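You operate a simulated robot arm through the tools that you are given. There is no shell and no other tool.

You run a simulated robot arm. Do the job below in one go: nothing can be reset, and whatever is moved stays where it is left.

JOB
Wind the wall clock fully and set it to nine o'clock.
Fine: free the latch and open its glass door; shut and latch it after.

Only the result counts: the job must be done as asked and must still hold three seconds after the hand-in. Knocking over, shifting, dropping, spilling or breaking anything else fails it.

ROBOT AND FRAMES
A 7-joint arm with a two-finger parallel gripper, fixed in place. Base frame: the origin is at the foot of the arm, x ahead of it, y to its left, z up. Lengths are in mm, angles in rad, forces in N, time in s.
With the tool pointing down near the work surface it reaches from about 480 to 920 mm from the base axis. Its first joint turns from -2.007 to 2.007 rad. Payload 3.91 kg.
The tool frame sits at the grasp point between the pads (the TCP): z along the fingers, y along the line on which they close. The tips reach 30 mm beyond it. The gripper opens to 110 mm. The fingers are 20 mm wide and 10 mm thick; the gripper's body (48 by 112 mm) begins 55 mm behind the TCP.
Orientation is told as [roll, pitch, yaw] about the base's x, y, z axes, in that order, counted from this pose: with the fingers straight down and closing along the base's y, the tool's x points along the base's -x, its y along +y and its z along -z.

CONTROLS
- The arm moves only by the tool servo_tool. Its argument "motion" is a list of rows, each an object (a shift or turn left out is 0, a gripper value left out holds the last) with "delta_pos": the shift along the tool's x, y, z in cm, a list of three; "angular": the turn, a rotation vector about the tool's x, y, z in rad, a list of three; "jaw": the opening, from 0 (shut) to 1 (fully open). In form: [{"delta_pos": [x, y, z], "angular": [wx, wy, wz], "jaw": jaw}, ...]. A call has 1 to 20 rows; each row shifts and turns the commanded pose from where the row before left it, along the tool's axes as they then stand. Each row takes 0.2 s and may step no farther than 50 mm and 0.15 rad from the row before; otherwise, or with a gripper value out of range, the whole call is refused. A pose out of reach is approached as far as the arm can. The call stops where the force on the tool passes 50 N (or 10 N more than at its start, if that is more) or the arm is blocked; 0.2 s more then pass. Each finger travels about 153 mm/s and halts on what it meets, pressing with about 37 N; the grip force reading is that of the motor and also rises with nothing between the fingers. The clock runs only during rows and for 0.2 s after the last one: add rows that do not move to give the fingers time. It gives the time, the measured TCP pose, the force on the tool (base axes), the opening and the grip force at its end, in the units of the frame above (readings bear some noise), with the torque about the TCP (base axes, N m) and any sound that the robot's microphone picked up.
- Cameras (640 x 400 px; columns grow to the right, rows downward): "scene" is fixed at [220.9, 500.8, 1621.3]; the picture's right is [-0.76, -0.65, 0.00], its down [-0.36, 0.41, -0.84] and it looks along [0.55, -0.64, -0.55] (base axes); focal length 310 px, centre (320, 200). "wrist" rides on the gripper at [72, 17, -103] in the tool frame; the picture's right is [-0.23, 0.97, 0.00], its down [-0.76, -0.18, -0.62] and it looks along [-0.61, -0.14, 0.78] (tool axes); focal length 222 px, centre (320, 200). There is no depth. A picture from a camera that has moved, and an enlarged one, comes with that camera's place and axes in the base frame and with its lens.
- get_image(camera): a new picture of that camera. No time passes.
- raise_lower(by): slides the trunk up (or, below 0, down) by that many mm; the arm rides with it, the base frame stays. It gives what a move gives, with no picture.
- zoom(camera, box): a new picture of the part [left, top, right, bottom] of that camera's present view, enlarged. No time passes.
- finish_job(): hands the job in; it is judged then, once.

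Places have to be worked out from the pictures, the camera data and where the tool is seen. Open the gripper and draw the arm clear of the work before you hand the job in, unless the task says otherwise.

The tools are called after ">>>" as name(argument=value, ...) on one line, values as JSON. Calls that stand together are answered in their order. servo_tool: Moves the arm, as the interface text tells. Its arguments: {"type":"object","properties":{"motion":{"type":"array","items":{"type":"object","properties":{"delta_pos":{"type":"array","items":{"type":"number"}},"angular":{"type":"array","items":{"type":"number"}},"jaw":{"type":"number"}}}}},"required":["motion"]} The other tools are called the same way: raise_lower (by) slides the trunk up or down; get_image (camera) takes a picture; zoom (camera, box) takes an enlarged picture of a part of a camera's view; finish_job () hands the job in.

At the start:

```text
clock: 0.0
position: [385.8, 203.9, 1451.6]
ee_rot: [-0.001, -0.001, -0.002]
force: [0.4, -0.5, 0.2]
ft_torque: [0.01, -0.02, 0.01]
finger_gap: 110.3
grasp_force: 0.0
trunk travel left (down, up): [-825.0, 165.0]
```

scene: 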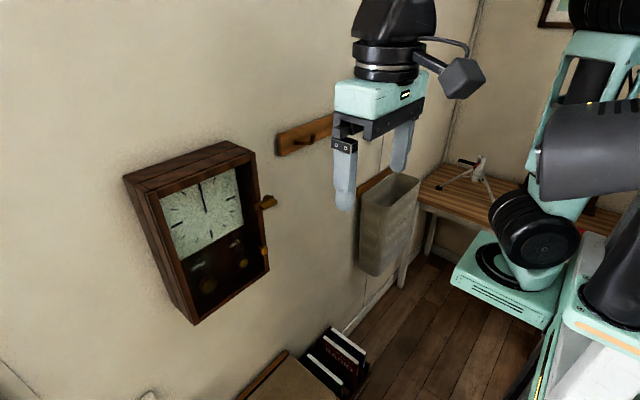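
wrist: 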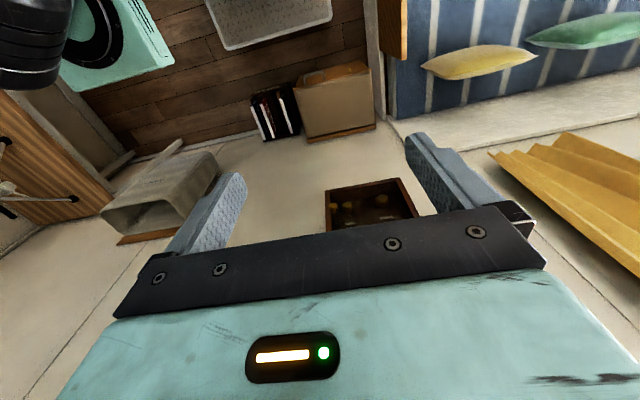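

I start by looking closer at the clock in both views to find its latch, door, hands and winding arbor.

>>> zoom(camera="scene", box=[110, 130, 290, 330])

>>> zoom(camera="scene", box=[240, 100, 400, 260])

>>> zoom(camera="wrist", box=[300, 160, 440, 250])

```text
2.00 times, centred on (200, 230) of scene
camera zoom: at [220.9, 500.8, 1621.3], right [-0.76, -0.65, 0.0], down [-0.36, 0.41, -0.84], along [0.55, -0.64, -0.55], focal length 619 px, centre (560, 140)
```

zoom: 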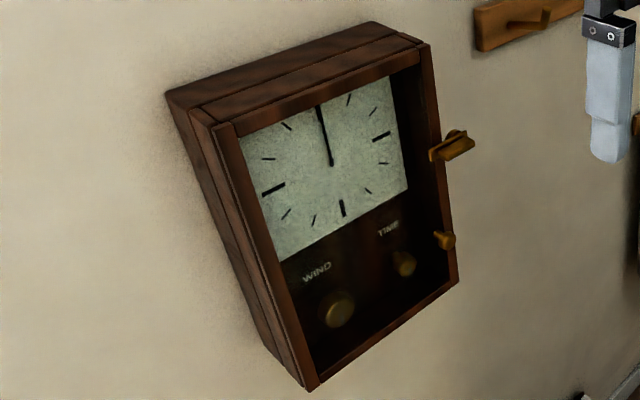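

```text
2.50 times, centred on (320, 180) of scene
camera zoom: at [220.9, 500.8, 1621.3], right [-0.76, -0.65, 0.0], down [-0.36, 0.41, -0.84], along [0.55, -0.64, -0.55], focal length 774 px, centre (320, 250)
```

zoom: 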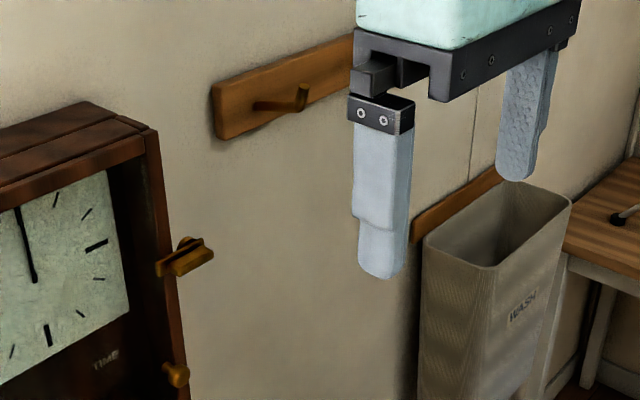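

```text
4.44 times, centred on (370, 205) of wrist
camera zoom: at [315.1, 220.9, 1554.4], right [0.23, 0.97, 0.0], down [0.76, -0.18, 0.62], along [0.61, -0.14, -0.78], focal length 987 px, centre (98, 178)
```

zoom: 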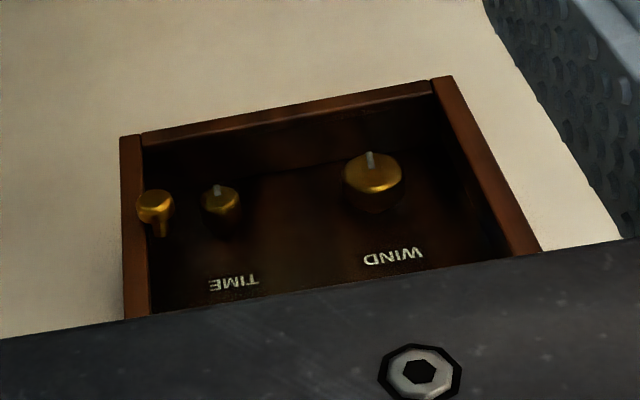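

The clock hangs on a wall at roughly x≈800 with its door front near x≈700 (y≈148..360, z≈1023..1364), facing -x. I zoom harder on the latch and the handle before moving.

>>> zoom(camera="scene", box=[230, 180, 290, 270])

>>> zoom(camera="scene", box=[150, 150, 260, 240])

>>> zoom(camera="scene", box=[180, 230, 280, 300])

```text
4.44 times, centred on (260, 225) of scene
camera zoom: at [220.9, 500.8, 1621.3], right [-0.76, -0.65, 0.0], down [-0.36, 0.41, -0.84], along [0.55, -0.64, -0.55], focal length 1376 px, centre (587, 89)
```

zoom: 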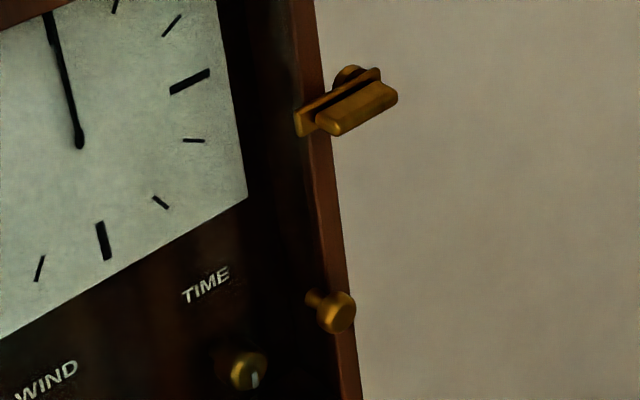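

```text
4.44 times, centred on (205, 195) of scene
camera zoom: at [220.9, 500.8, 1621.3], right [-0.76, -0.65, 0.0], down [-0.36, 0.41, -0.84], along [0.55, -0.64, -0.55], focal length 1376 px, centre (831, 222)
```

zoom: 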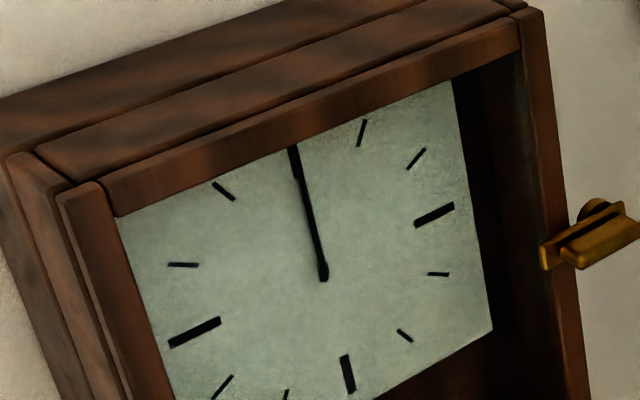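

```text
5.71 times, centred on (230, 265) of scene
camera zoom: at [220.9, 500.8, 1621.3], right [-0.76, -0.65, 0.0], down [-0.36, 0.41, -0.84], along [0.55, -0.64, -0.55], focal length 1769 px, centre (834, -171)
```

zoom: 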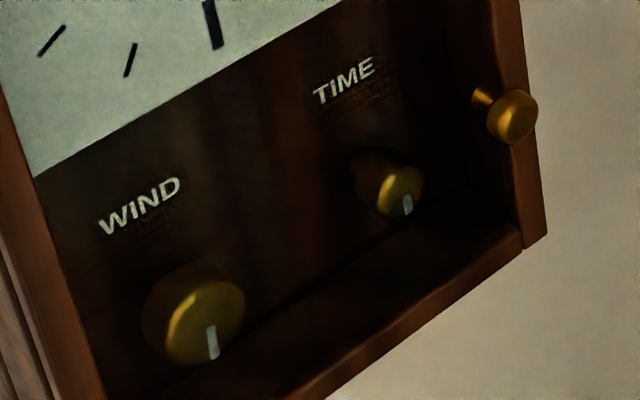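

The dial has its hand at 12; the latch is a brass turn-bar over the door's right edge (about y 116–171, z≈1246), the door knob is near (678,169,1125), WIND near (720,297,1078) and TIME near (715,204,1084). I move the arm forward a little in free space and start pitching the tool to point at the wall.

>>> servo_tool(motion=[{"delta_pos": [-4, 0, 0]}, {"delta_pos": [-4, 0, 0]}, {"delta_pos": [-3, 0, 0]}, {"angular": [0, -0.143, 0]}, {"angular": [0, -0.143, 0]}, {"angular": [0, -0.143, 0]}, {"angular": [0, -0.143, 0]}, {"angular": [0, -0.143, 0]}])

```text
clock: 1.8
position: [497.1, 203.9, 1451.4]
ee_rot: [0.003, -0.718, -0.001]
force: [0.5, -0.7, 0.6]
ft_torque: [0.0, 0.02, 0.0]
finger_gap: 109.8
grasp_force: 0.0
trunk travel left (down, up): [-825.0, 165.0]
```

The tilt is going as expected. I finish pitching to horizontal and close the jaw halfway so it takes less room.

>>> servo_tool(motion=[{"angular": [0, -0.143, 0]}, {"angular": [0, -0.143, 0]}, {"angular": [0, -0.143, 0]}, {"angular": [0, -0.143, 0]}, {"angular": [0, -0.143, 0]}, {"angular": [0, -0.14, 0]}])

>>> get_image(camera="scene")

>>> get_image(camera="wrist")

```text
clock: 3.2
position: [495.6, 203.9, 1450.3]
ee_rot: [2.384, -1.569, -2.382]
force: [-0.5, -0.2, -0.1]
ft_torque: [-0.03, 0.01, 0.03]
finger_gap: 110.1
grasp_force: 0.1
trunk travel left (down, up): [-825.0, 165.0]
```

```text
taken
```

scene: 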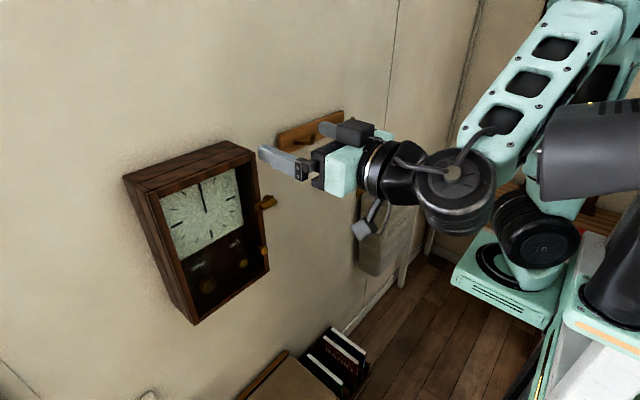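

```text
taken
camera wrist: at [394.0, 220.9, 1378.6], right [0.0, 0.97, 0.23], down [-0.62, -0.18, 0.76], along [0.78, -0.14, 0.61], focal length 222 px, centre (320, 200)
```

wrist: 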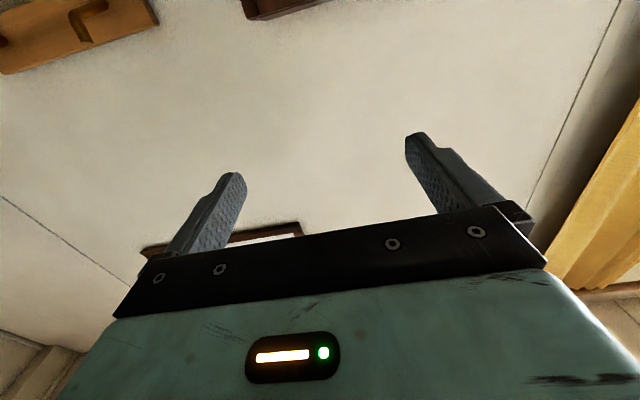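

The tool now points at the wall with the camera underneath. I lower the trunk so the wrist camera sits below the latch level, then look.

>>> raise_lower(by=-300)

>>> get_image(camera="wrist")

>>> get_image(camera="scene")

```text
clock: 6.2
position: [496.5, 204.5, 1149.9]
ee_rot: [-0.047, -1.569, 0.045]
force: [0.1, 0.8, -0.5]
ft_torque: [0.02, 0.04, -0.02]
finger_gap: 110.0
grasp_force: 0.0
trunk travel left (down, up): [-525.0, 465.0]
```

```text
taken
camera wrist: at [394.2, 221.0, 1078.5], right [0.0, 0.97, 0.23], down [-0.62, -0.18, 0.76], along [0.78, -0.14, 0.61], focal length 222 px, centre (320, 200)
```

wrist: 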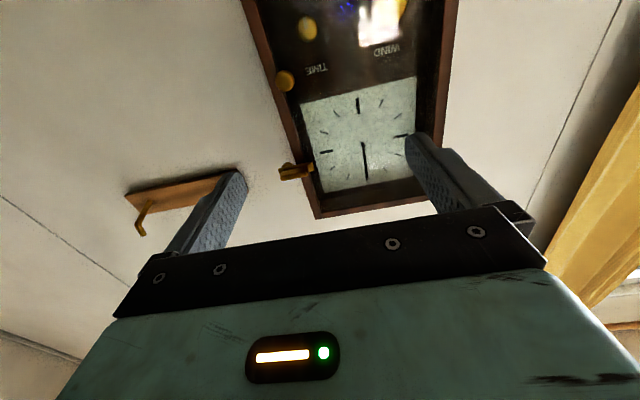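

```text
taken
```

scene: 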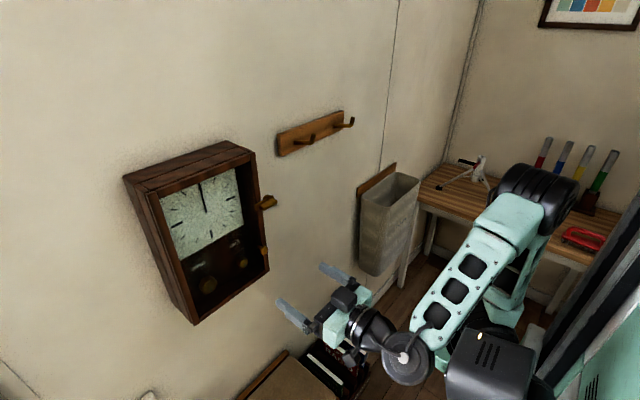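

The wrist view now shows the clock (upside down in the picture). I zoom in on the latch, knobs and dial.

>>> zoom(camera="wrist", box=[260, 140, 350, 200])

>>> zoom(camera="wrist", box=[240, 0, 460, 110])

>>> zoom(camera="wrist", box=[290, 70, 440, 220])

```text
6.67 times, centred on (305, 170) of wrist
camera zoom: at [394.2, 221.0, 1078.5], right [0.0, 0.97, 0.23], down [-0.62, -0.18, 0.76], along [0.78, -0.14, 0.61], focal length 1481 px, centre (420, 400)
```

zoom: 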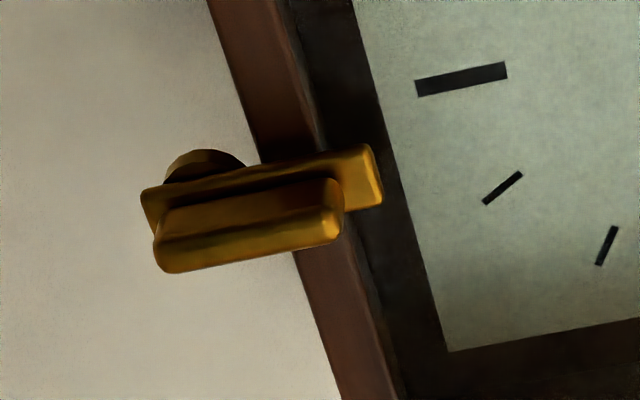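

```text
2.91 times, centred on (350, 55) of wrist
camera zoom: at [394.2, 221.0, 1078.5], right [0.0, 0.97, 0.23], down [-0.62, -0.18, 0.76], along [0.78, -0.14, 0.61], focal length 646 px, centre (233, 622)
```

zoom: 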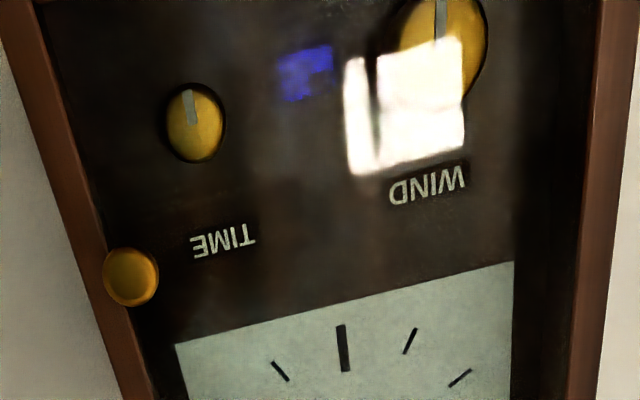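

```text
2.67 times, centred on (365, 145) of wrist
camera zoom: at [394.2, 221.0, 1078.5], right [0.0, 0.97, 0.23], down [-0.62, -0.18, 0.76], along [0.78, -0.14, 0.61], focal length 592 px, centre (200, 347)
```

zoom: 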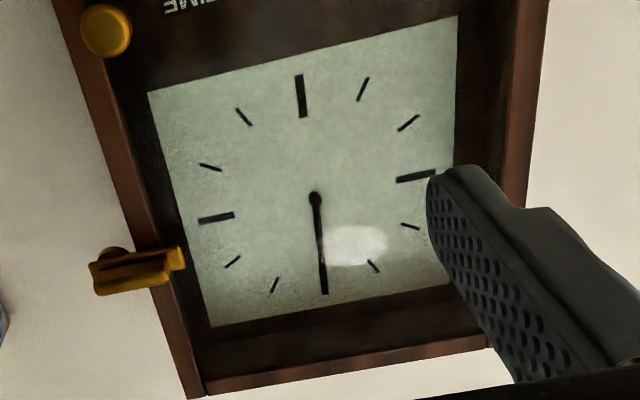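

The latch pivots near y≈129, z≈1243, its grip bar (y≈121–164, about 10 mm tall) lying across the door's edge. I roll the tool 90° so the fingers close vertically, staying well back from the clock.

>>> servo_tool(motion=[{"angular": [0, 0, 0.143]}, {"angular": [0, 0, 0.143]}, {"angular": [0, 0, 0.143]}, {"angular": [0, 0, 0.143]}, {"angular": [0, 0, 0.143]}, {"angular": [0, 0, 0.143]}, {"angular": [0, 0, 0.143]}, {"angular": [0, 0, 0.143]}, {"angular": [0, 0, 0.143]}, {"angular": [0, 0, 0.143]}, {"angular": [0, 0, 0.1408]}])

>>> get_image(camera="wrist")

```text
clock: 8.6
position: [496.3, 204.1, 1151.3]
ee_rot: [1.566, -0.811, -1.565]
force: [0.9, -0.6, 0.5]
ft_torque: [0.01, 0.01, -0.01]
finger_gap: 110.2
grasp_force: 0.1
out of reach, approached as far as the arm can: row 6, 7, 8, 9, 10, 11
trunk travel left (down, up): [-525.0, 465.0]
```

```text
taken
camera wrist: at [394.1, 266.0, 1110.2], right [0.0, 0.55, 0.84], down [-0.62, -0.65, 0.43], along [0.78, -0.52, 0.34], focal length 222 px, centre (320, 200)
```

wrist: 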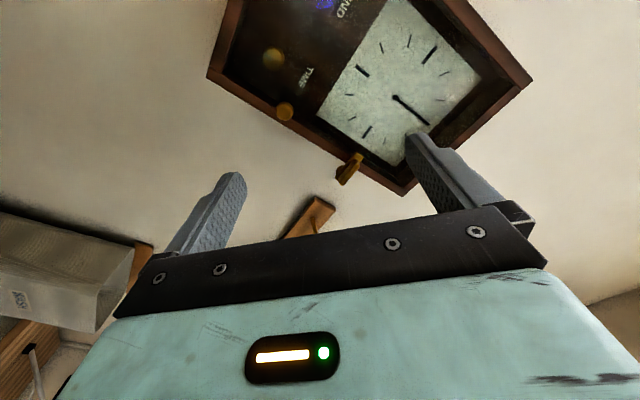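

Joint 7 hits its limit near +0.76 rad, so the range lies the other way. I turn back to see where the commanded pose stands.

>>> servo_tool(motion=[{"angular": [0, 0, -0.143]}, {"angular": [0, 0, -0.143]}, {"angular": [0, 0, -0.143]}, {"angular": [0, 0, -0.143]}, {"angular": [0, 0, -0.143]}, {"angular": [0, 0, -0.143]}])

```text
clock: 10.0
position: [497.2, 205.0, 1149.7]
ee_rot: [-1.553, -1.472, 1.552]
force: [0.1, -0.1, 0.0]
ft_torque: [0.01, -0.03, 0.01]
finger_gap: 110.1
grasp_force: 0.0
trunk travel left (down, up): [-525.0, 465.0]
```

The command resets to the measured pose (now about -0.1 rad). I roll to -90°, which puts the camera on the -y side.

>>> servo_tool(motion=[{"angular": [0, 0, -0.147]}, {"angular": [0, 0, -0.147]}, {"angular": [0, 0, -0.147]}, {"angular": [0, 0, -0.147]}, {"angular": [0, 0, -0.147]}, {"angular": [0, 0, -0.147]}, {"angular": [0, 0, -0.147]}, {"angular": [0, 0, -0.147]}, {"angular": [0, 0, -0.147]}, {"angular": [0, 0, -0.149]}])

>>> get_image(camera="wrist")

>>> get_image(camera="scene")

```text
clock: 12.2
position: [495.0, 204.8, 1151.3]
ee_rot: [-1.569, 0.0, 1.571]
force: [0.8, -0.2, 0.2]
ft_torque: [0.01, 0.01, -0.01]
finger_gap: 110.1
grasp_force: 0.1
trunk travel left (down, up): [-525.0, 465.0]
```

```text
taken
camera wrist: at [394.5, 131.5, 1134.0], right [0.0, 0.23, -0.97], down [-0.62, 0.76, 0.18], along [0.78, 0.61, 0.14], focal length 222 px, centre (320, 200)
```

wrist: 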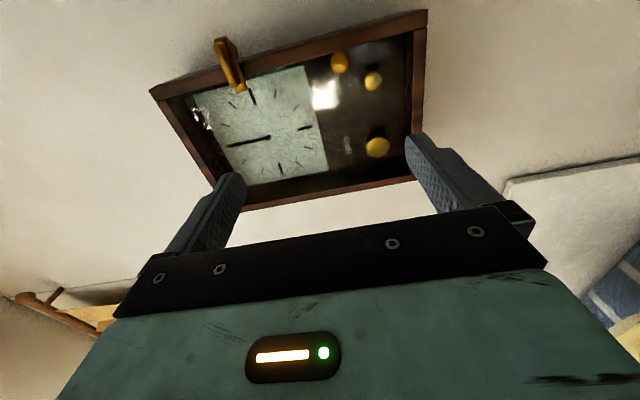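

```text
taken
```

scene: 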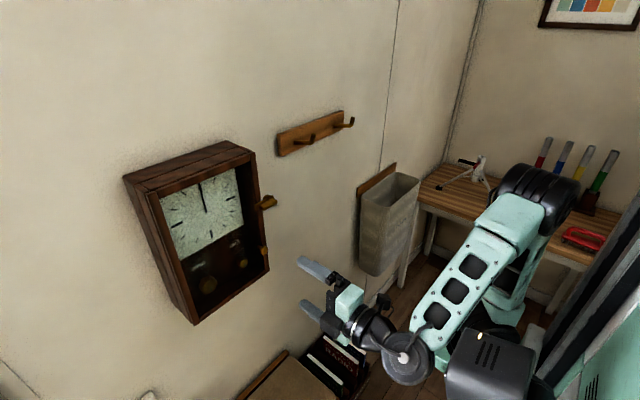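

Clear side view. I zoom in to triangulate the latch from this new angle.

>>> zoom(camera="wrist", box=[195, 30, 275, 100])

>>> zoom(camera="wrist", box=[320, 20, 440, 170])

```text
5.71 times, centred on (235, 65) of wrist
camera zoom: at [394.5, 131.5, 1134.0], right [0.0, 0.23, -0.97], down [-0.62, 0.76, 0.18], along [0.78, 0.61, 0.14], focal length 1269 px, centre (806, 971)
```

zoom: 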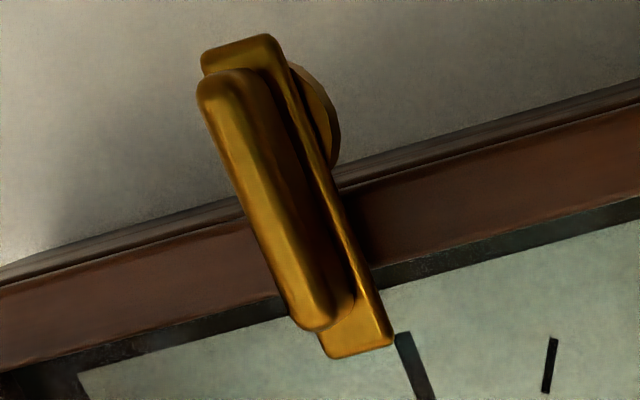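

```text
2.67 times, centred on (380, 95) of wrist
camera zoom: at [394.5, 131.5, 1134.0], right [0.0, 0.23, -0.97], down [-0.62, 0.76, 0.18], along [0.78, 0.61, 0.14], focal length 592 px, centre (160, 480)
```

zoom: 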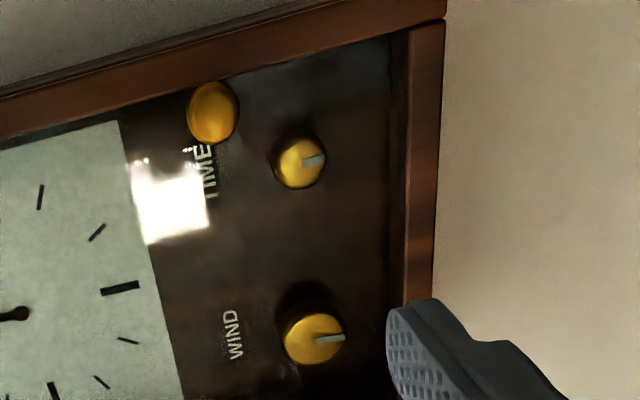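

All views agree: plate y≈119–174, z≈1242, x≈690, grip bar front near x≈672, pivot about y≈131. I move the TCP in line with the pivot, stopping about 70 mm short, with the jaw partly closed.

>>> servo_tool(motion=[{"delta_pos": [2.46, -3.03, 2.5], "jaw": 0.5}, {"delta_pos": [2.46, -3.03, 2.5]}, {"delta_pos": [2.46, -3.03, 2.5]}, {}])

>>> get_image(camera="wrist")

>>> get_image(camera="scene")

```text
clock: 13.2
position: [570.2, 131.4, 1242.1]
ee_rot: [-1.569, -0.004, 1.571]
force: [-0.2, 0.6, 0.1]
ft_torque: [-0.01, 0.01, -0.04]
finger_gap: 55.0
grasp_force: 0.0
trunk travel left (down, up): [-525.0, 465.0]
```

```text
taken
camera wrist: at [469.0, 57.6, 1224.7], right [0.0, 0.23, -0.97], down [-0.62, 0.76, 0.18], along [0.78, 0.61, 0.14], focal length 222 px, centre (320, 200)
```

wrist: 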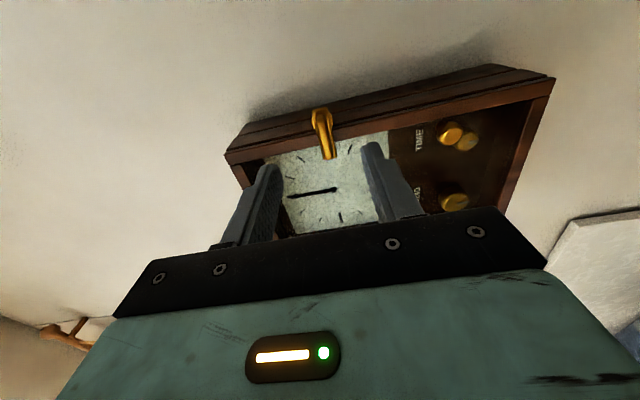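

```text
taken
```

scene: 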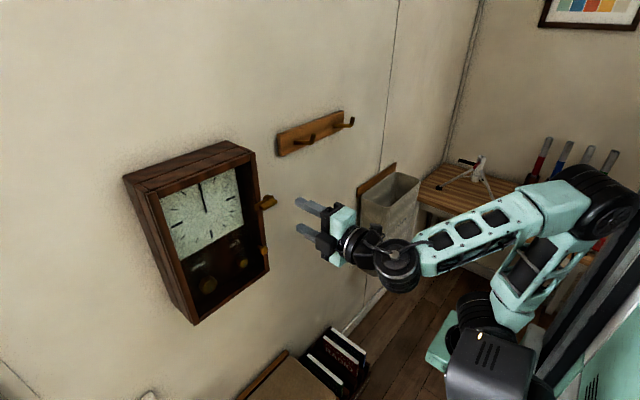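

The fingers straddle the latch line. I zoom once more to refine the pivot before closing in.

>>> zoom(camera="wrist", box=[280, 90, 370, 180])

>>> zoom(camera="scene", box=[240, 180, 350, 280])

```text
4.44 times, centred on (325, 135) of wrist
camera zoom: at [469.0, 57.6, 1224.7], right [0.0, 0.23, -0.97], down [-0.62, 0.76, 0.18], along [0.78, 0.61, 0.14], focal length 987 px, centre (298, 489)
```

zoom: 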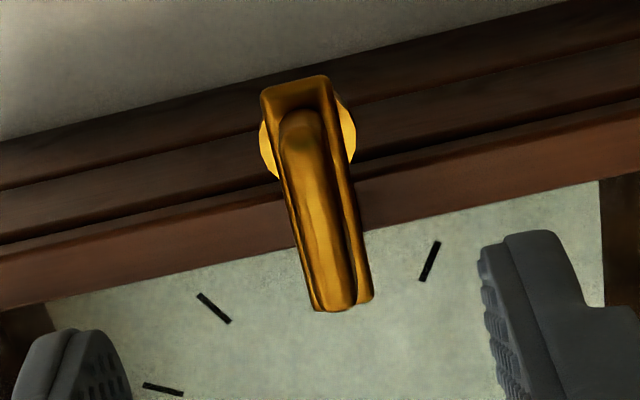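

```text
4.00 times, centred on (295, 230) of scene
camera zoom: at [220.9, 500.8, 1621.3], right [-0.76, -0.65, 0.0], down [-0.36, 0.41, -0.84], along [0.55, -0.64, -0.55], focal length 1238 px, centre (420, 80)
```

zoom: 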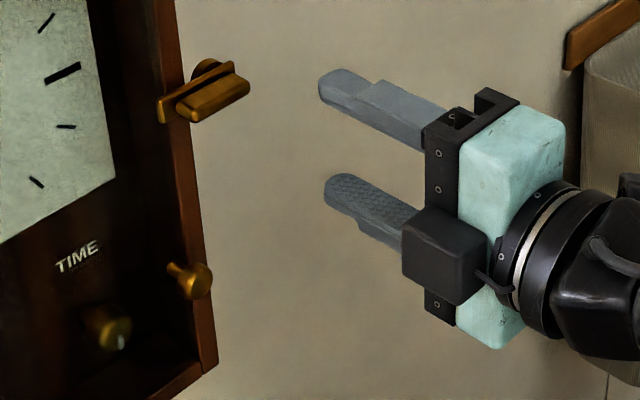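

The pivot reads about y≈133, z≈1241, in line with the TCP. I advance so the tips straddle the grip bar.

>>> servo_tool(motion=[{"delta_pos": [-0.1, 0.05, 4]}, {"delta_pos": [0, 0, 3]}, {"delta_pos": [0, 0, 1.5]}, {}])

>>> get_image(camera="wrist")

>>> zoom(camera="scene", box=[200, 160, 330, 290])

```text
clock: 14.2
position: [656.8, 132.0, 1241.9]
ee_rot: [-1.569, -0.003, 1.57]
force: [-0.9, 0.0, 0.0]
ft_torque: [0.02, 0.0, -0.02]
finger_gap: 54.8
grasp_force: 0.2
trunk travel left (down, up): [-525.0, 465.0]
```

```text
taken
camera wrist: at [555.0, 58.2, 1223.9], right [0.0, 0.23, -0.97], down [-0.62, 0.76, 0.18], along [0.78, 0.61, 0.14], focal length 222 px, centre (320, 200)
```

wrist: 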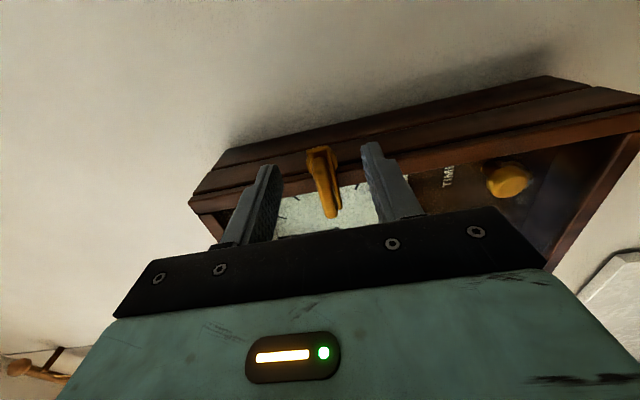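

```text
3.08 times, centred on (265, 225) of scene
camera zoom: at [220.9, 500.8, 1621.3], right [-0.76, -0.65, 0.0], down [-0.36, 0.41, -0.84], along [0.55, -0.64, -0.55], focal length 952 px, centre (489, 123)
```

zoom: 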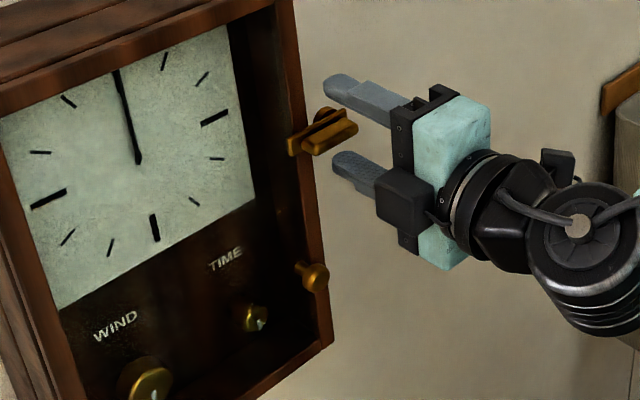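

The bar sits between the two fingertips. I close the jaws on it.

>>> servo_tool(motion=[{"jaw": 0.2}, {"jaw": 0.0}, {}, {}])

>>> zoom(camera="wrist", box=[240, 110, 420, 230])

>>> zoom(camera="scene", box=[230, 170, 310, 240])

```text
clock: 15.2
position: [656.7, 131.0, 1240.5]
ee_rot: [-1.567, -0.004, 1.571]
force: [-1.7, -1.1, -7.2]
ft_torque: [-0.21, 0.13, 0.09]
finger_gap: 15.6
grasp_force: 45.1
trunk travel left (down, up): [-525.0, 465.0]
```

```text
3.33 times, centred on (330, 170) of wrist
camera zoom: at [554.8, 58.3, 1223.2], right [0.0, 0.23, -0.97], down [-0.62, 0.76, 0.18], along [0.78, 0.61, 0.14], focal length 740 px, centre (287, 300)
```

zoom: 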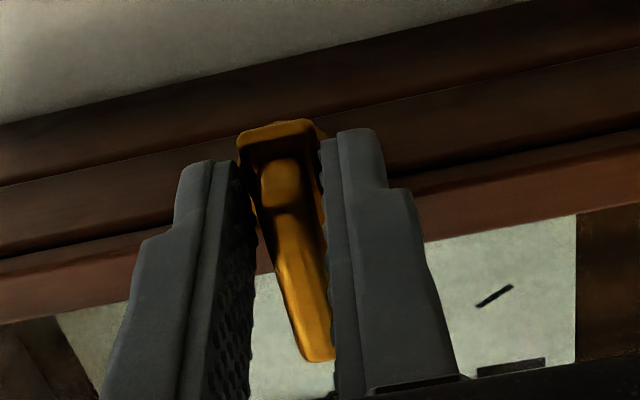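

```text
5.71 times, centred on (270, 205) of scene
camera zoom: at [220.9, 500.8, 1621.3], right [-0.76, -0.65, 0.0], down [-0.36, 0.41, -0.84], along [0.55, -0.64, -0.55], focal length 1769 px, centre (606, 171)
```

zoom: 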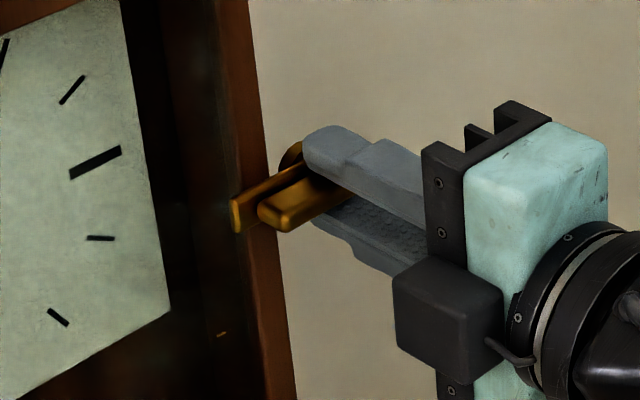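

Jaw closed on something 15.6 mm thick (the plate/bar). I try a small turn in the positive sense (bar going up) and watch torque.

>>> servo_tool(motion=[{"angular": [0, 0, 0.06]}, {"angular": [0, 0, 0.06]}, {"angular": [0, 0, 0.06]}])

>>> zoom(camera="scene", box=[230, 170, 310, 240])

```text
clock: 16.0
position: [657.4, 131.2, 1239.6]
ee_rot: [-1.57, -0.184, 1.571]
force: [-5.0, -5.0, -9.7]
ft_torque: [-1.31, 0.2, -0.24]
finger_gap: 19.3
grasp_force: 45.0
trunk travel left (down, up): [-525.0, 465.0]
```

```text
5.71 times, centred on (270, 205) of scene
camera zoom: at [220.9, 500.8, 1621.3], right [-0.76, -0.65, 0.0], down [-0.36, 0.41, -0.84], along [0.55, -0.64, -0.55], focal length 1769 px, centre (606, 171)
```

zoom: 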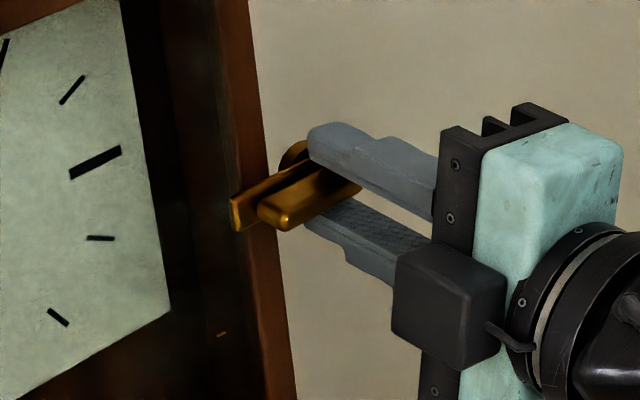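

The bar stayed put and the jaws were forced wider, so it resists turning up. I undo that and try turning the other way.

>>> servo_tool(motion=[{"angular": [0, 0, -0.09]}, {"angular": [0, 0, -0.09]}, {}, {"angular": [0, 0, -0.06]}, {"angular": [0, 0, -0.06]}, {"angular": [0, 0, -0.06]}])

>>> zoom(camera="scene", box=[230, 170, 310, 240])

```text
clock: 17.4
position: [656.7, 133.2, 1239.3]
ee_rot: [-1.569, 0.179, 1.574]
force: [5.4, 4.8, -6.4]
ft_torque: [0.0, 0.44, 1.47]
finger_gap: 15.7
grasp_force: 44.6
trunk travel left (down, up): [-525.0, 465.0]
```

```text
5.71 times, centred on (270, 205) of scene
camera zoom: at [220.9, 500.8, 1621.3], right [-0.76, -0.65, 0.0], down [-0.36, 0.41, -0.84], along [0.55, -0.64, -0.55], focal length 1769 px, centre (606, 171)
```

zoom: 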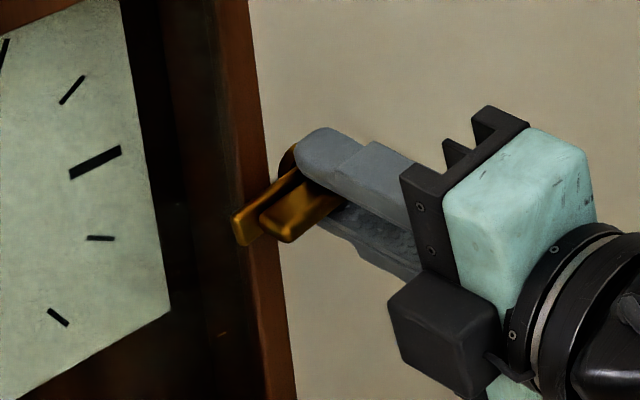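

It turns freely downward (gap steady at 15.7, no torque about x). I continue turning.

>>> servo_tool(motion=[{"angular": [0, 0, -0.1]}, {"angular": [0, 0, -0.1]}, {"angular": [0, 0, -0.1]}, {"angular": [0, 0, -0.1]}, {"angular": [0, 0, -0.1]}])

>>> zoom(camera="scene", box=[230, 170, 310, 240])

```text
clock: 18.6
position: [657.7, 132.8, 1241.3]
ee_rot: [-1.569, 0.68, 1.575]
force: [1.3, 10.7, -7.0]
ft_torque: [0.0, 0.03, 0.05]
finger_gap: 15.8
grasp_force: 45.0
trunk travel left (down, up): [-525.0, 465.0]
```

```text
5.71 times, centred on (270, 205) of scene
camera zoom: at [220.9, 500.8, 1621.3], right [-0.76, -0.65, 0.0], down [-0.36, 0.41, -0.84], along [0.55, -0.64, -0.55], focal length 1769 px, centre (606, 171)
```

zoom: 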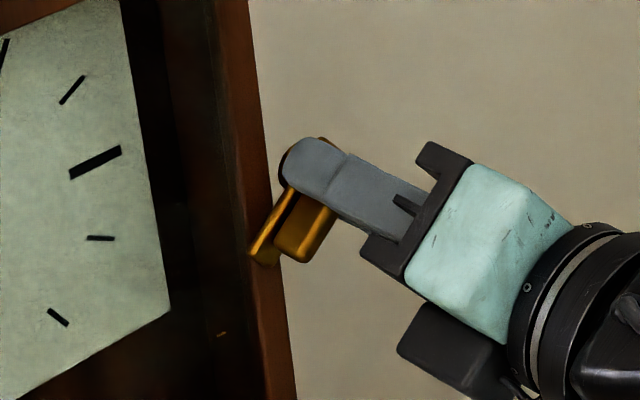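

Turning well. I continue toward a full quarter turn.

>>> servo_tool(motion=[{"angular": [0, 0, -0.1]}, {"angular": [0, 0, -0.1]}, {"angular": [0, 0, -0.1]}, {"angular": [0, 0, -0.1]}, {"angular": [0, 0, -0.1]}, {"angular": [0, 0, -0.1]}, {"angular": [0, 0, -0.1]}, {"angular": [0, 0, -0.1]}, {"angular": [0, 0, -0.09]}])

>>> zoom(camera="scene", box=[230, 170, 310, 240])

```text
clock: 20.6
position: [656.8, 133.3, 1240.6]
ee_rot: [-0.421, 1.569, 2.724]
force: [10.3, 18.9, 1.4]
ft_torque: [0.03, 0.7, 0.55]
finger_gap: 15.9
grasp_force: 45.0
trunk travel left (down, up): [-525.0, 465.0]
```

```text
5.71 times, centred on (270, 205) of scene
camera zoom: at [220.9, 500.8, 1621.3], right [-0.76, -0.65, 0.0], down [-0.36, 0.41, -0.84], along [0.55, -0.64, -0.55], focal length 1769 px, centre (606, 171)
```

zoom: 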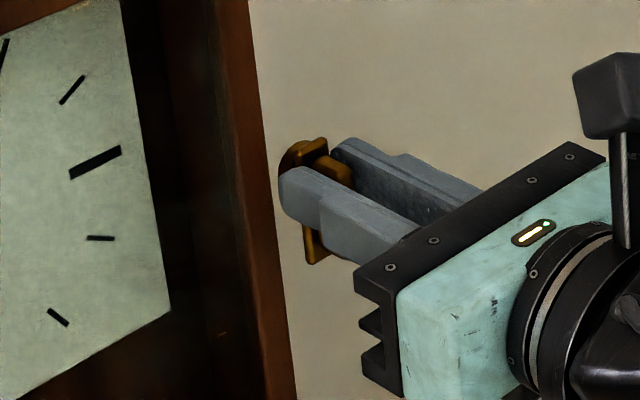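

The latch now hangs vertical, clear of the door edge. I release it and back straight out.

>>> servo_tool(motion=[{"jaw": 0.35}, {}, {}, {"delta_pos": [0, 0, -3]}, {"delta_pos": [0, 0, -4]}, {"delta_pos": [0, 0, -4]}])

>>> get_image(camera="wrist")

>>> zoom(camera="scene", box=[110, 130, 310, 330])

```text
clock: 22.0
position: [547.7, 130.0, 1238.2]
ee_rot: [-0.38, 1.563, 2.762]
force: [-0.3, -0.3, -0.1]
ft_torque: [0.0, -0.02, 0.04]
finger_gap: 38.4
grasp_force: 0.1
trunk travel left (down, up): [-525.0, 465.0]
```

```text
taken
camera wrist: at [446.2, 112.6, 1311.6], right [0.0, -0.97, -0.23], down [-0.63, 0.18, -0.76], along [0.78, 0.14, -0.61], focal length 222 px, centre (320, 200)
```

wrist: 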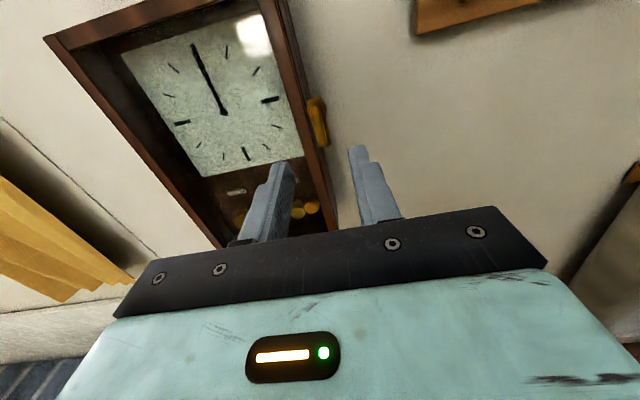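

```text
2.00 times, centred on (210, 230) of scene
camera zoom: at [220.9, 500.8, 1621.3], right [-0.76, -0.65, 0.0], down [-0.36, 0.41, -0.84], along [0.55, -0.64, -0.55], focal length 619 px, centre (540, 140)
```

zoom: 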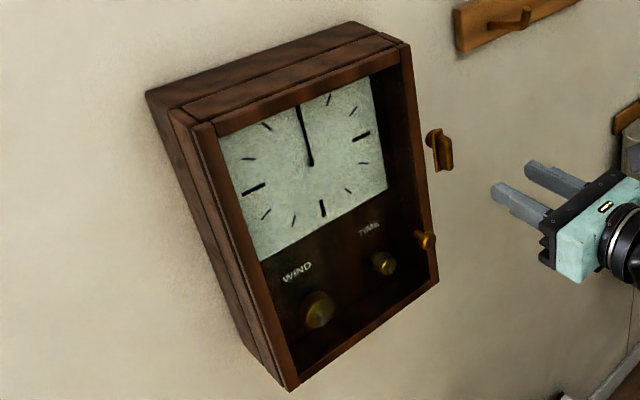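

The latch bar now hangs down clear of the door. I move to in front of the door knob (about y 169, z 1125), staying back at x≈580, jaw about 55 mm.

>>> servo_tool(motion=[{"delta_pos": [-3.77, -1.3, 1.0], "jaw": 0.5}, {"delta_pos": [-3.77, -1.3, 1.0]}, {"delta_pos": [-3.77, -1.3, 1.0]}, {}])

>>> get_image(camera="wrist")

>>> zoom(camera="scene", box=[200, 190, 320, 310])

```text
clock: 23.0
position: [575.8, 171.5, 1126.3]
ee_rot: [-1.227, 1.567, 1.915]
force: [0.0, 0.1, 0.0]
ft_torque: [0.01, 0.01, -0.02]
finger_gap: 55.0
grasp_force: 0.0
trunk travel left (down, up): [-525.0, 465.0]
```

```text
taken
camera wrist: at [474.5, 153.7, 1198.2], right [0.0, -0.97, -0.23], down [-0.62, 0.18, -0.76], along [0.78, 0.14, -0.61], focal length 222 px, centre (320, 200)
```

wrist: 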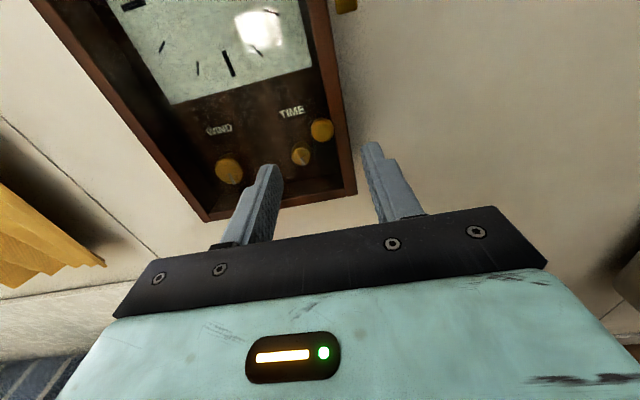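

```text
3.33 times, centred on (260, 250) of scene
camera zoom: at [220.9, 500.8, 1621.3], right [-0.76, -0.65, 0.0], down [-0.36, 0.41, -0.84], along [0.55, -0.64, -0.55], focal length 1032 px, centre (520, 33)
```

zoom: 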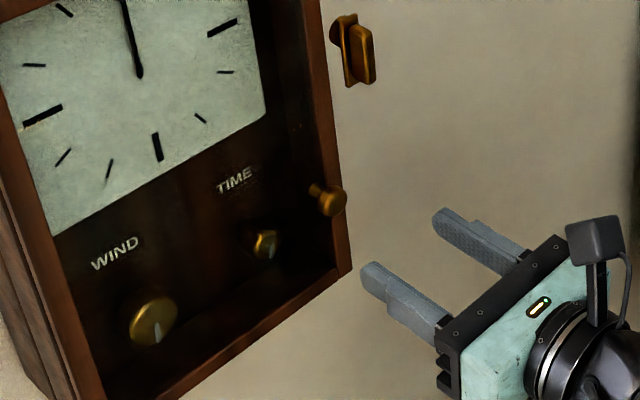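

>>> zoom(camera="wrist", box=[280, 100, 370, 190])

```text
4.44 times, centred on (325, 145) of wrist
camera zoom: at [474.5, 153.7, 1198.2], right [0.0, -0.97, -0.23], down [-0.62, 0.18, -0.76], along [0.78, 0.14, -0.61], focal length 987 px, centre (298, 444)
```

zoom: 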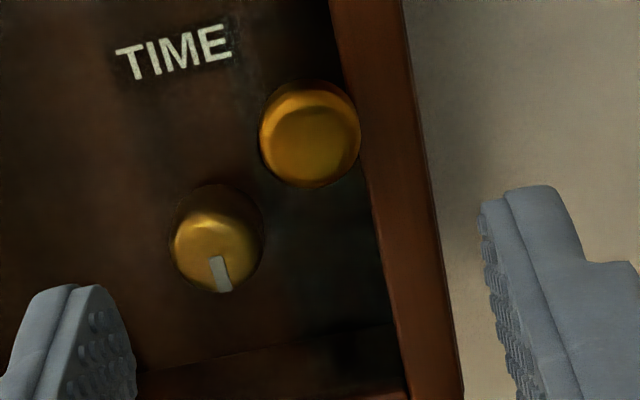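

Knob head centre ≈ (677,169.5,1122), 20 mm across. I advance so the pads straddle it and close gently.

>>> servo_tool(motion=[{"delta_pos": [-0.43, 0.2, 3.5]}, {"delta_pos": [0, 0, 3]}, {"delta_pos": [0, 0, 2]}, {}])

>>> zoom(camera="wrist", box=[230, 80, 410, 240])

>>> zoom(camera="scene", box=[220, 210, 320, 310])

```text
clock: 24.0
position: [662.6, 167.6, 1124.9]
ee_rot: [-1.108, 1.567, 2.034]
force: [-0.1, 0.3, -0.4]
ft_torque: [-0.02, 0.0, 0.01]
finger_gap: 55.0
grasp_force: 0.0
trunk travel left (down, up): [-525.0, 465.0]
```

```text
2.50 times, centred on (320, 160) of wrist
camera zoom: at [559.8, 150.5, 1197.0], right [0.0, -0.97, -0.23], down [-0.62, 0.18, -0.76], along [0.78, 0.14, -0.61], focal length 555 px, centre (320, 300)
```

zoom: 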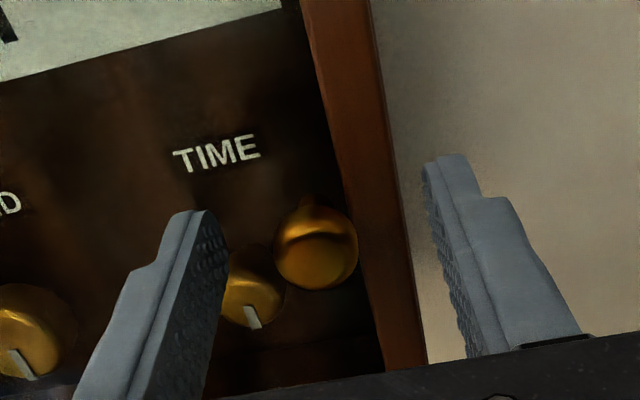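

```text
4.00 times, centred on (270, 260) of scene
camera zoom: at [220.9, 500.8, 1621.3], right [-0.76, -0.65, 0.0], down [-0.36, 0.41, -0.84], along [0.55, -0.64, -0.55], focal length 1238 px, centre (520, -40)
```

zoom: 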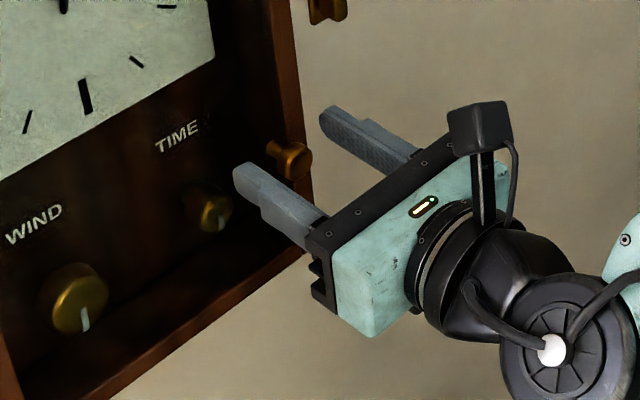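

The knob lies centred between the pads, about 3 mm low. I correct and close on it.

>>> servo_tool(motion=[{"delta_pos": [-0.3, -0.1, 0.2]}, {"jaw": 0.15}, {"jaw": 0.0}, {}, {}])

```text
clock: 25.2
position: [663.1, 171.5, 1121.3]
ee_rot: [-0.937, 1.568, 2.209]
force: [1.6, 8.4, -1.8]
ft_torque: [0.02, 0.06, 0.2]
finger_gap: 21.3
grasp_force: 45.4
trunk travel left (down, up): [-525.0, 465.0]
```

Gripped (21.3 mm). I pull the door along its arc about the hinge (y≈360), turning the hand with it, first only a little.

>>> servo_tool(motion=[{"delta_pos": [0, -0.23, -0.94], "angular": [-0.05, 0, 0]}, {"delta_pos": [0, -0.23, -0.94], "angular": [-0.05, 0, 0]}, {}])

>>> zoom(camera="scene", box=[110, 130, 330, 330])

```text
clock: 26.0
position: [644.8, 176.0, 1120.3]
ee_rot: [-1.112, 1.567, 1.928]
force: [1.8, 1.8, -1.4]
ft_torque: [0.03, -0.34, -0.05]
finger_gap: 21.3
grasp_force: 45.3
trunk travel left (down, up): [-525.0, 465.0]
```

```text
2.00 times, centred on (220, 230) of scene
camera zoom: at [220.9, 500.8, 1621.3], right [-0.76, -0.65, 0.0], down [-0.36, 0.41, -0.84], along [0.55, -0.64, -0.55], focal length 619 px, centre (520, 140)
```

zoom: 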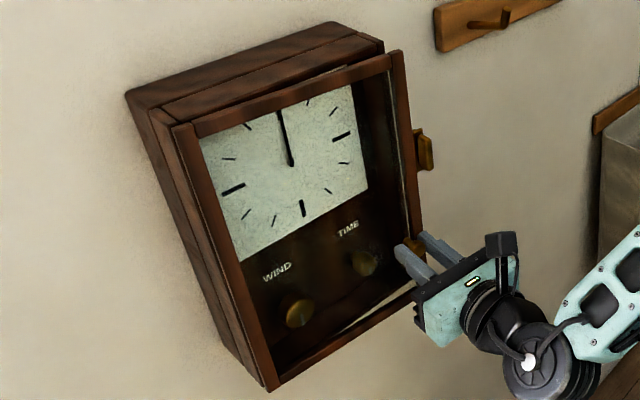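

The door is opening with very little force. I continue along the arc.

>>> servo_tool(motion=[{"delta_pos": [0, -0.23, -0.94], "angular": [-0.05, 0, 0]}, {"delta_pos": [0, -0.23, -0.94], "angular": [-0.05, 0, 0]}, {"delta_pos": [0, -0.23, -0.94], "angular": [-0.05, 0, 0]}, {"delta_pos": [0, -0.23, -0.94], "angular": [-0.05, 0, 0]}, {"delta_pos": [0, -0.23, -0.94], "angular": [-0.05, 0, 0]}, {"delta_pos": [0, -0.23, -0.94], "angular": [-0.05, 0, 0]}, {}])

>>> get_image(camera="scene")

```text
clock: 27.6
position: [591.5, 200.4, 1121.2]
ee_rot: [-0.883, 1.567, 1.857]
force: [-5.3, -8.9, 3.2]
ft_torque: [0.07, 0.17, -0.23]
finger_gap: 21.3
grasp_force: 45.4
trunk travel left (down, up): [-525.0, 465.0]
```

```text
taken
```

scene: 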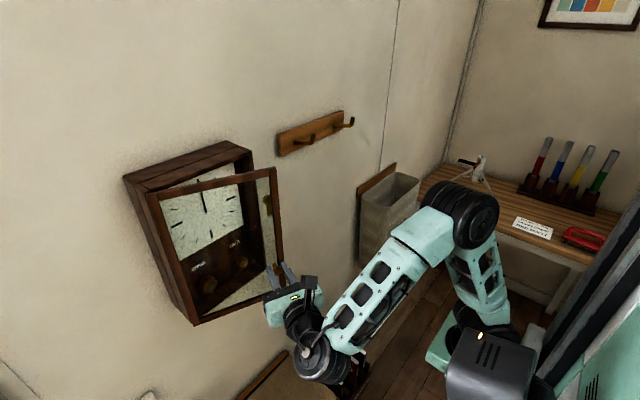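

>>> servo_tool(motion=[{"delta_pos": [0, -0.23, -0.94], "angular": [-0.05, 0, 0]}, {"delta_pos": [0, -0.23, -0.94], "angular": [-0.05, 0, 0]}, {"delta_pos": [0, -0.23, -0.94], "angular": [-0.05, 0, 0]}, {"delta_pos": [0, -0.23, -0.94], "angular": [-0.05, 0, 0]}, {"delta_pos": [0, -0.23, -0.94], "angular": [-0.05, 0, 0]}, {"delta_pos": [0, -0.23, -0.94], "angular": [-0.05, 0, 0]}, {}])

>>> get_image(camera="scene")

>>> get_image(camera="wrist")

```text
clock: 29.1
position: [548.2, 240.8, 1120.6]
ee_rot: [0.514, 1.565, 2.956]
force: [-15.9, -14.3, -4.9]
ft_torque: [0.08, -0.1, -0.27]
finger_gap: 21.1
grasp_force: 44.7
trunk travel left (down, up): [-525.0, 465.0]
stopped in row 7: the force on the tool passed its limit at 51 N (the readings are from after the stop); the commanded pose is now the measured one
```

```text
taken
```

scene: 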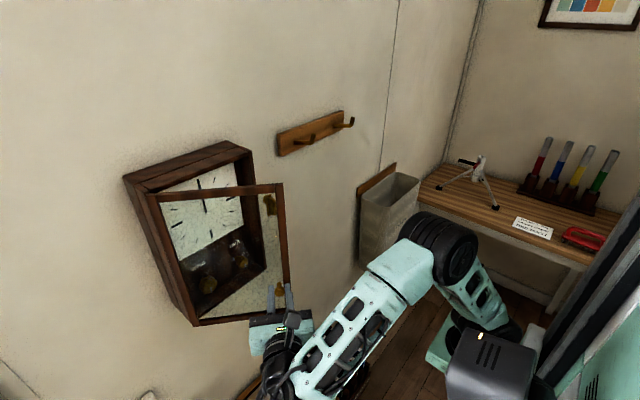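

```text
taken
camera wrist: at [460.3, 293.2, 1194.0], right [-0.63, -0.74, -0.22], down [-0.37, 0.54, -0.76], along [0.69, -0.39, -0.61], focal length 222 px, centre (320, 200)
```

wrist: 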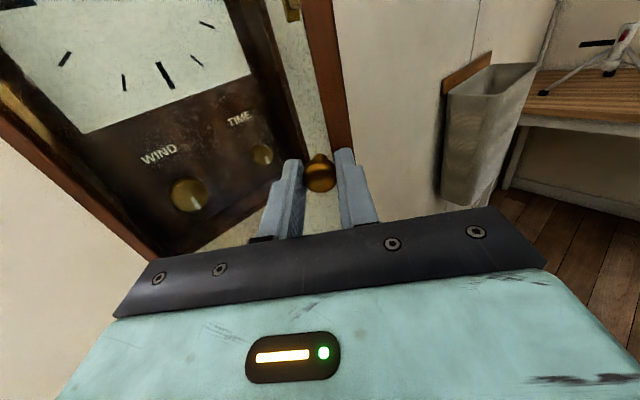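

The door is open about 40° and the grip got strained, so I release the knob and back away along the tool axis.

>>> servo_tool(motion=[{"jaw": 0.45}, {}, {"delta_pos": [0, 0, -2]}, {"delta_pos": [0, 0, -3]}, {"delta_pos": [0, 0, -2]}])

>>> get_image(camera="scene")

>>> get_image(camera="wrist")

```text
clock: 30.2
position: [500.3, 281.7, 1124.3]
ee_rot: [-0.421, 1.563, 2.011]
force: [-0.2, 0.4, -0.1]
ft_torque: [0.02, -0.02, 0.0]
finger_gap: 49.2
grasp_force: 0.1
trunk travel left (down, up): [-525.0, 465.0]
```

```text
taken
```

scene: 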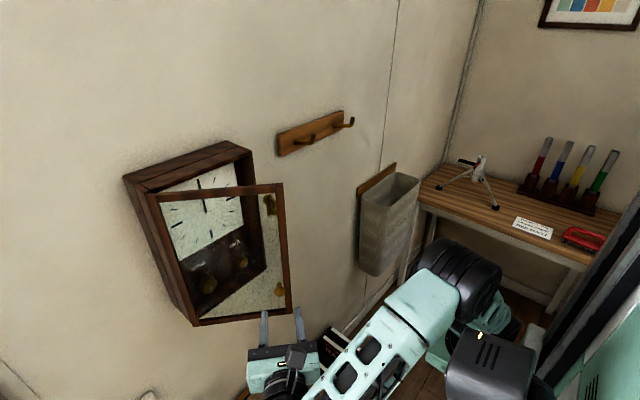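

```text
taken
camera wrist: at [412.2, 334.6, 1196.9], right [-0.64, -0.74, -0.23], down [-0.36, 0.55, -0.76], along [0.68, -0.4, -0.61], focal length 222 px, centre (320, 200)
```

wrist: 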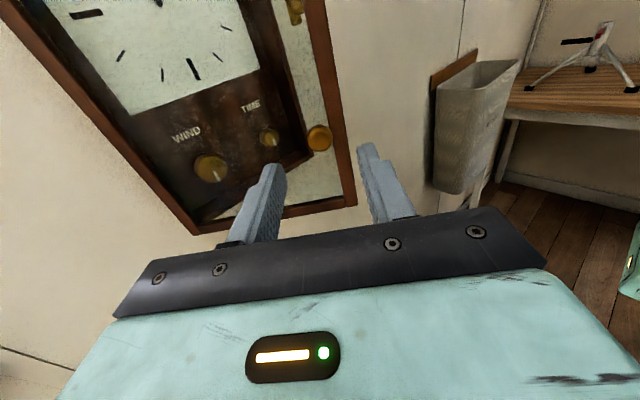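

The door holds its place. I turn the hand back to face the wall, keep it back at x≈480 and slide over to the -y side of the door's free edge.

>>> servo_tool(motion=[{"angular": [0.142, 0, 0], "delta_pos": [0, 0, -1]}, {"angular": [0.142, 0, 0], "delta_pos": [0, 0, -1]}, {"angular": [0.142, 0, 0]}, {"angular": [0.142, 0, 0]}, {"angular": [0.142, 0, 0], "jaw": 0.0}, {"delta_pos": [0, 4, 0]}, {"delta_pos": [0, 4, 0]}, {"delta_pos": [0, 4, 0]}, {"delta_pos": [0, 4, 0]}])

>>> get_image(camera="wrist")

```text
clock: 32.2
position: [484.4, 137.1, 1122.6]
ee_rot: [-0.275, 1.565, 2.886]
force: [0.2, -0.2, 0.4]
ft_torque: [0.0, 0.02, 0.01]
finger_gap: 0.0
grasp_force: 37.1
trunk travel left (down, up): [-525.0, 465.0]
```

```text
taken
camera wrist: at [383.0, 119.7, 1195.1], right [0.01, -0.97, -0.23], down [-0.63, 0.17, -0.76], along [0.78, 0.15, -0.61], focal length 222 px, centre (320, 200)
```

wrist: 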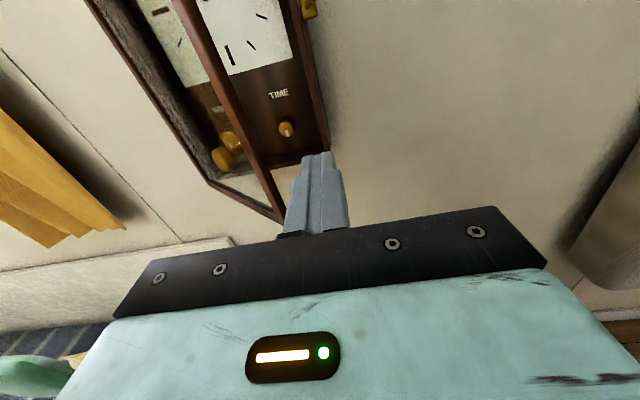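

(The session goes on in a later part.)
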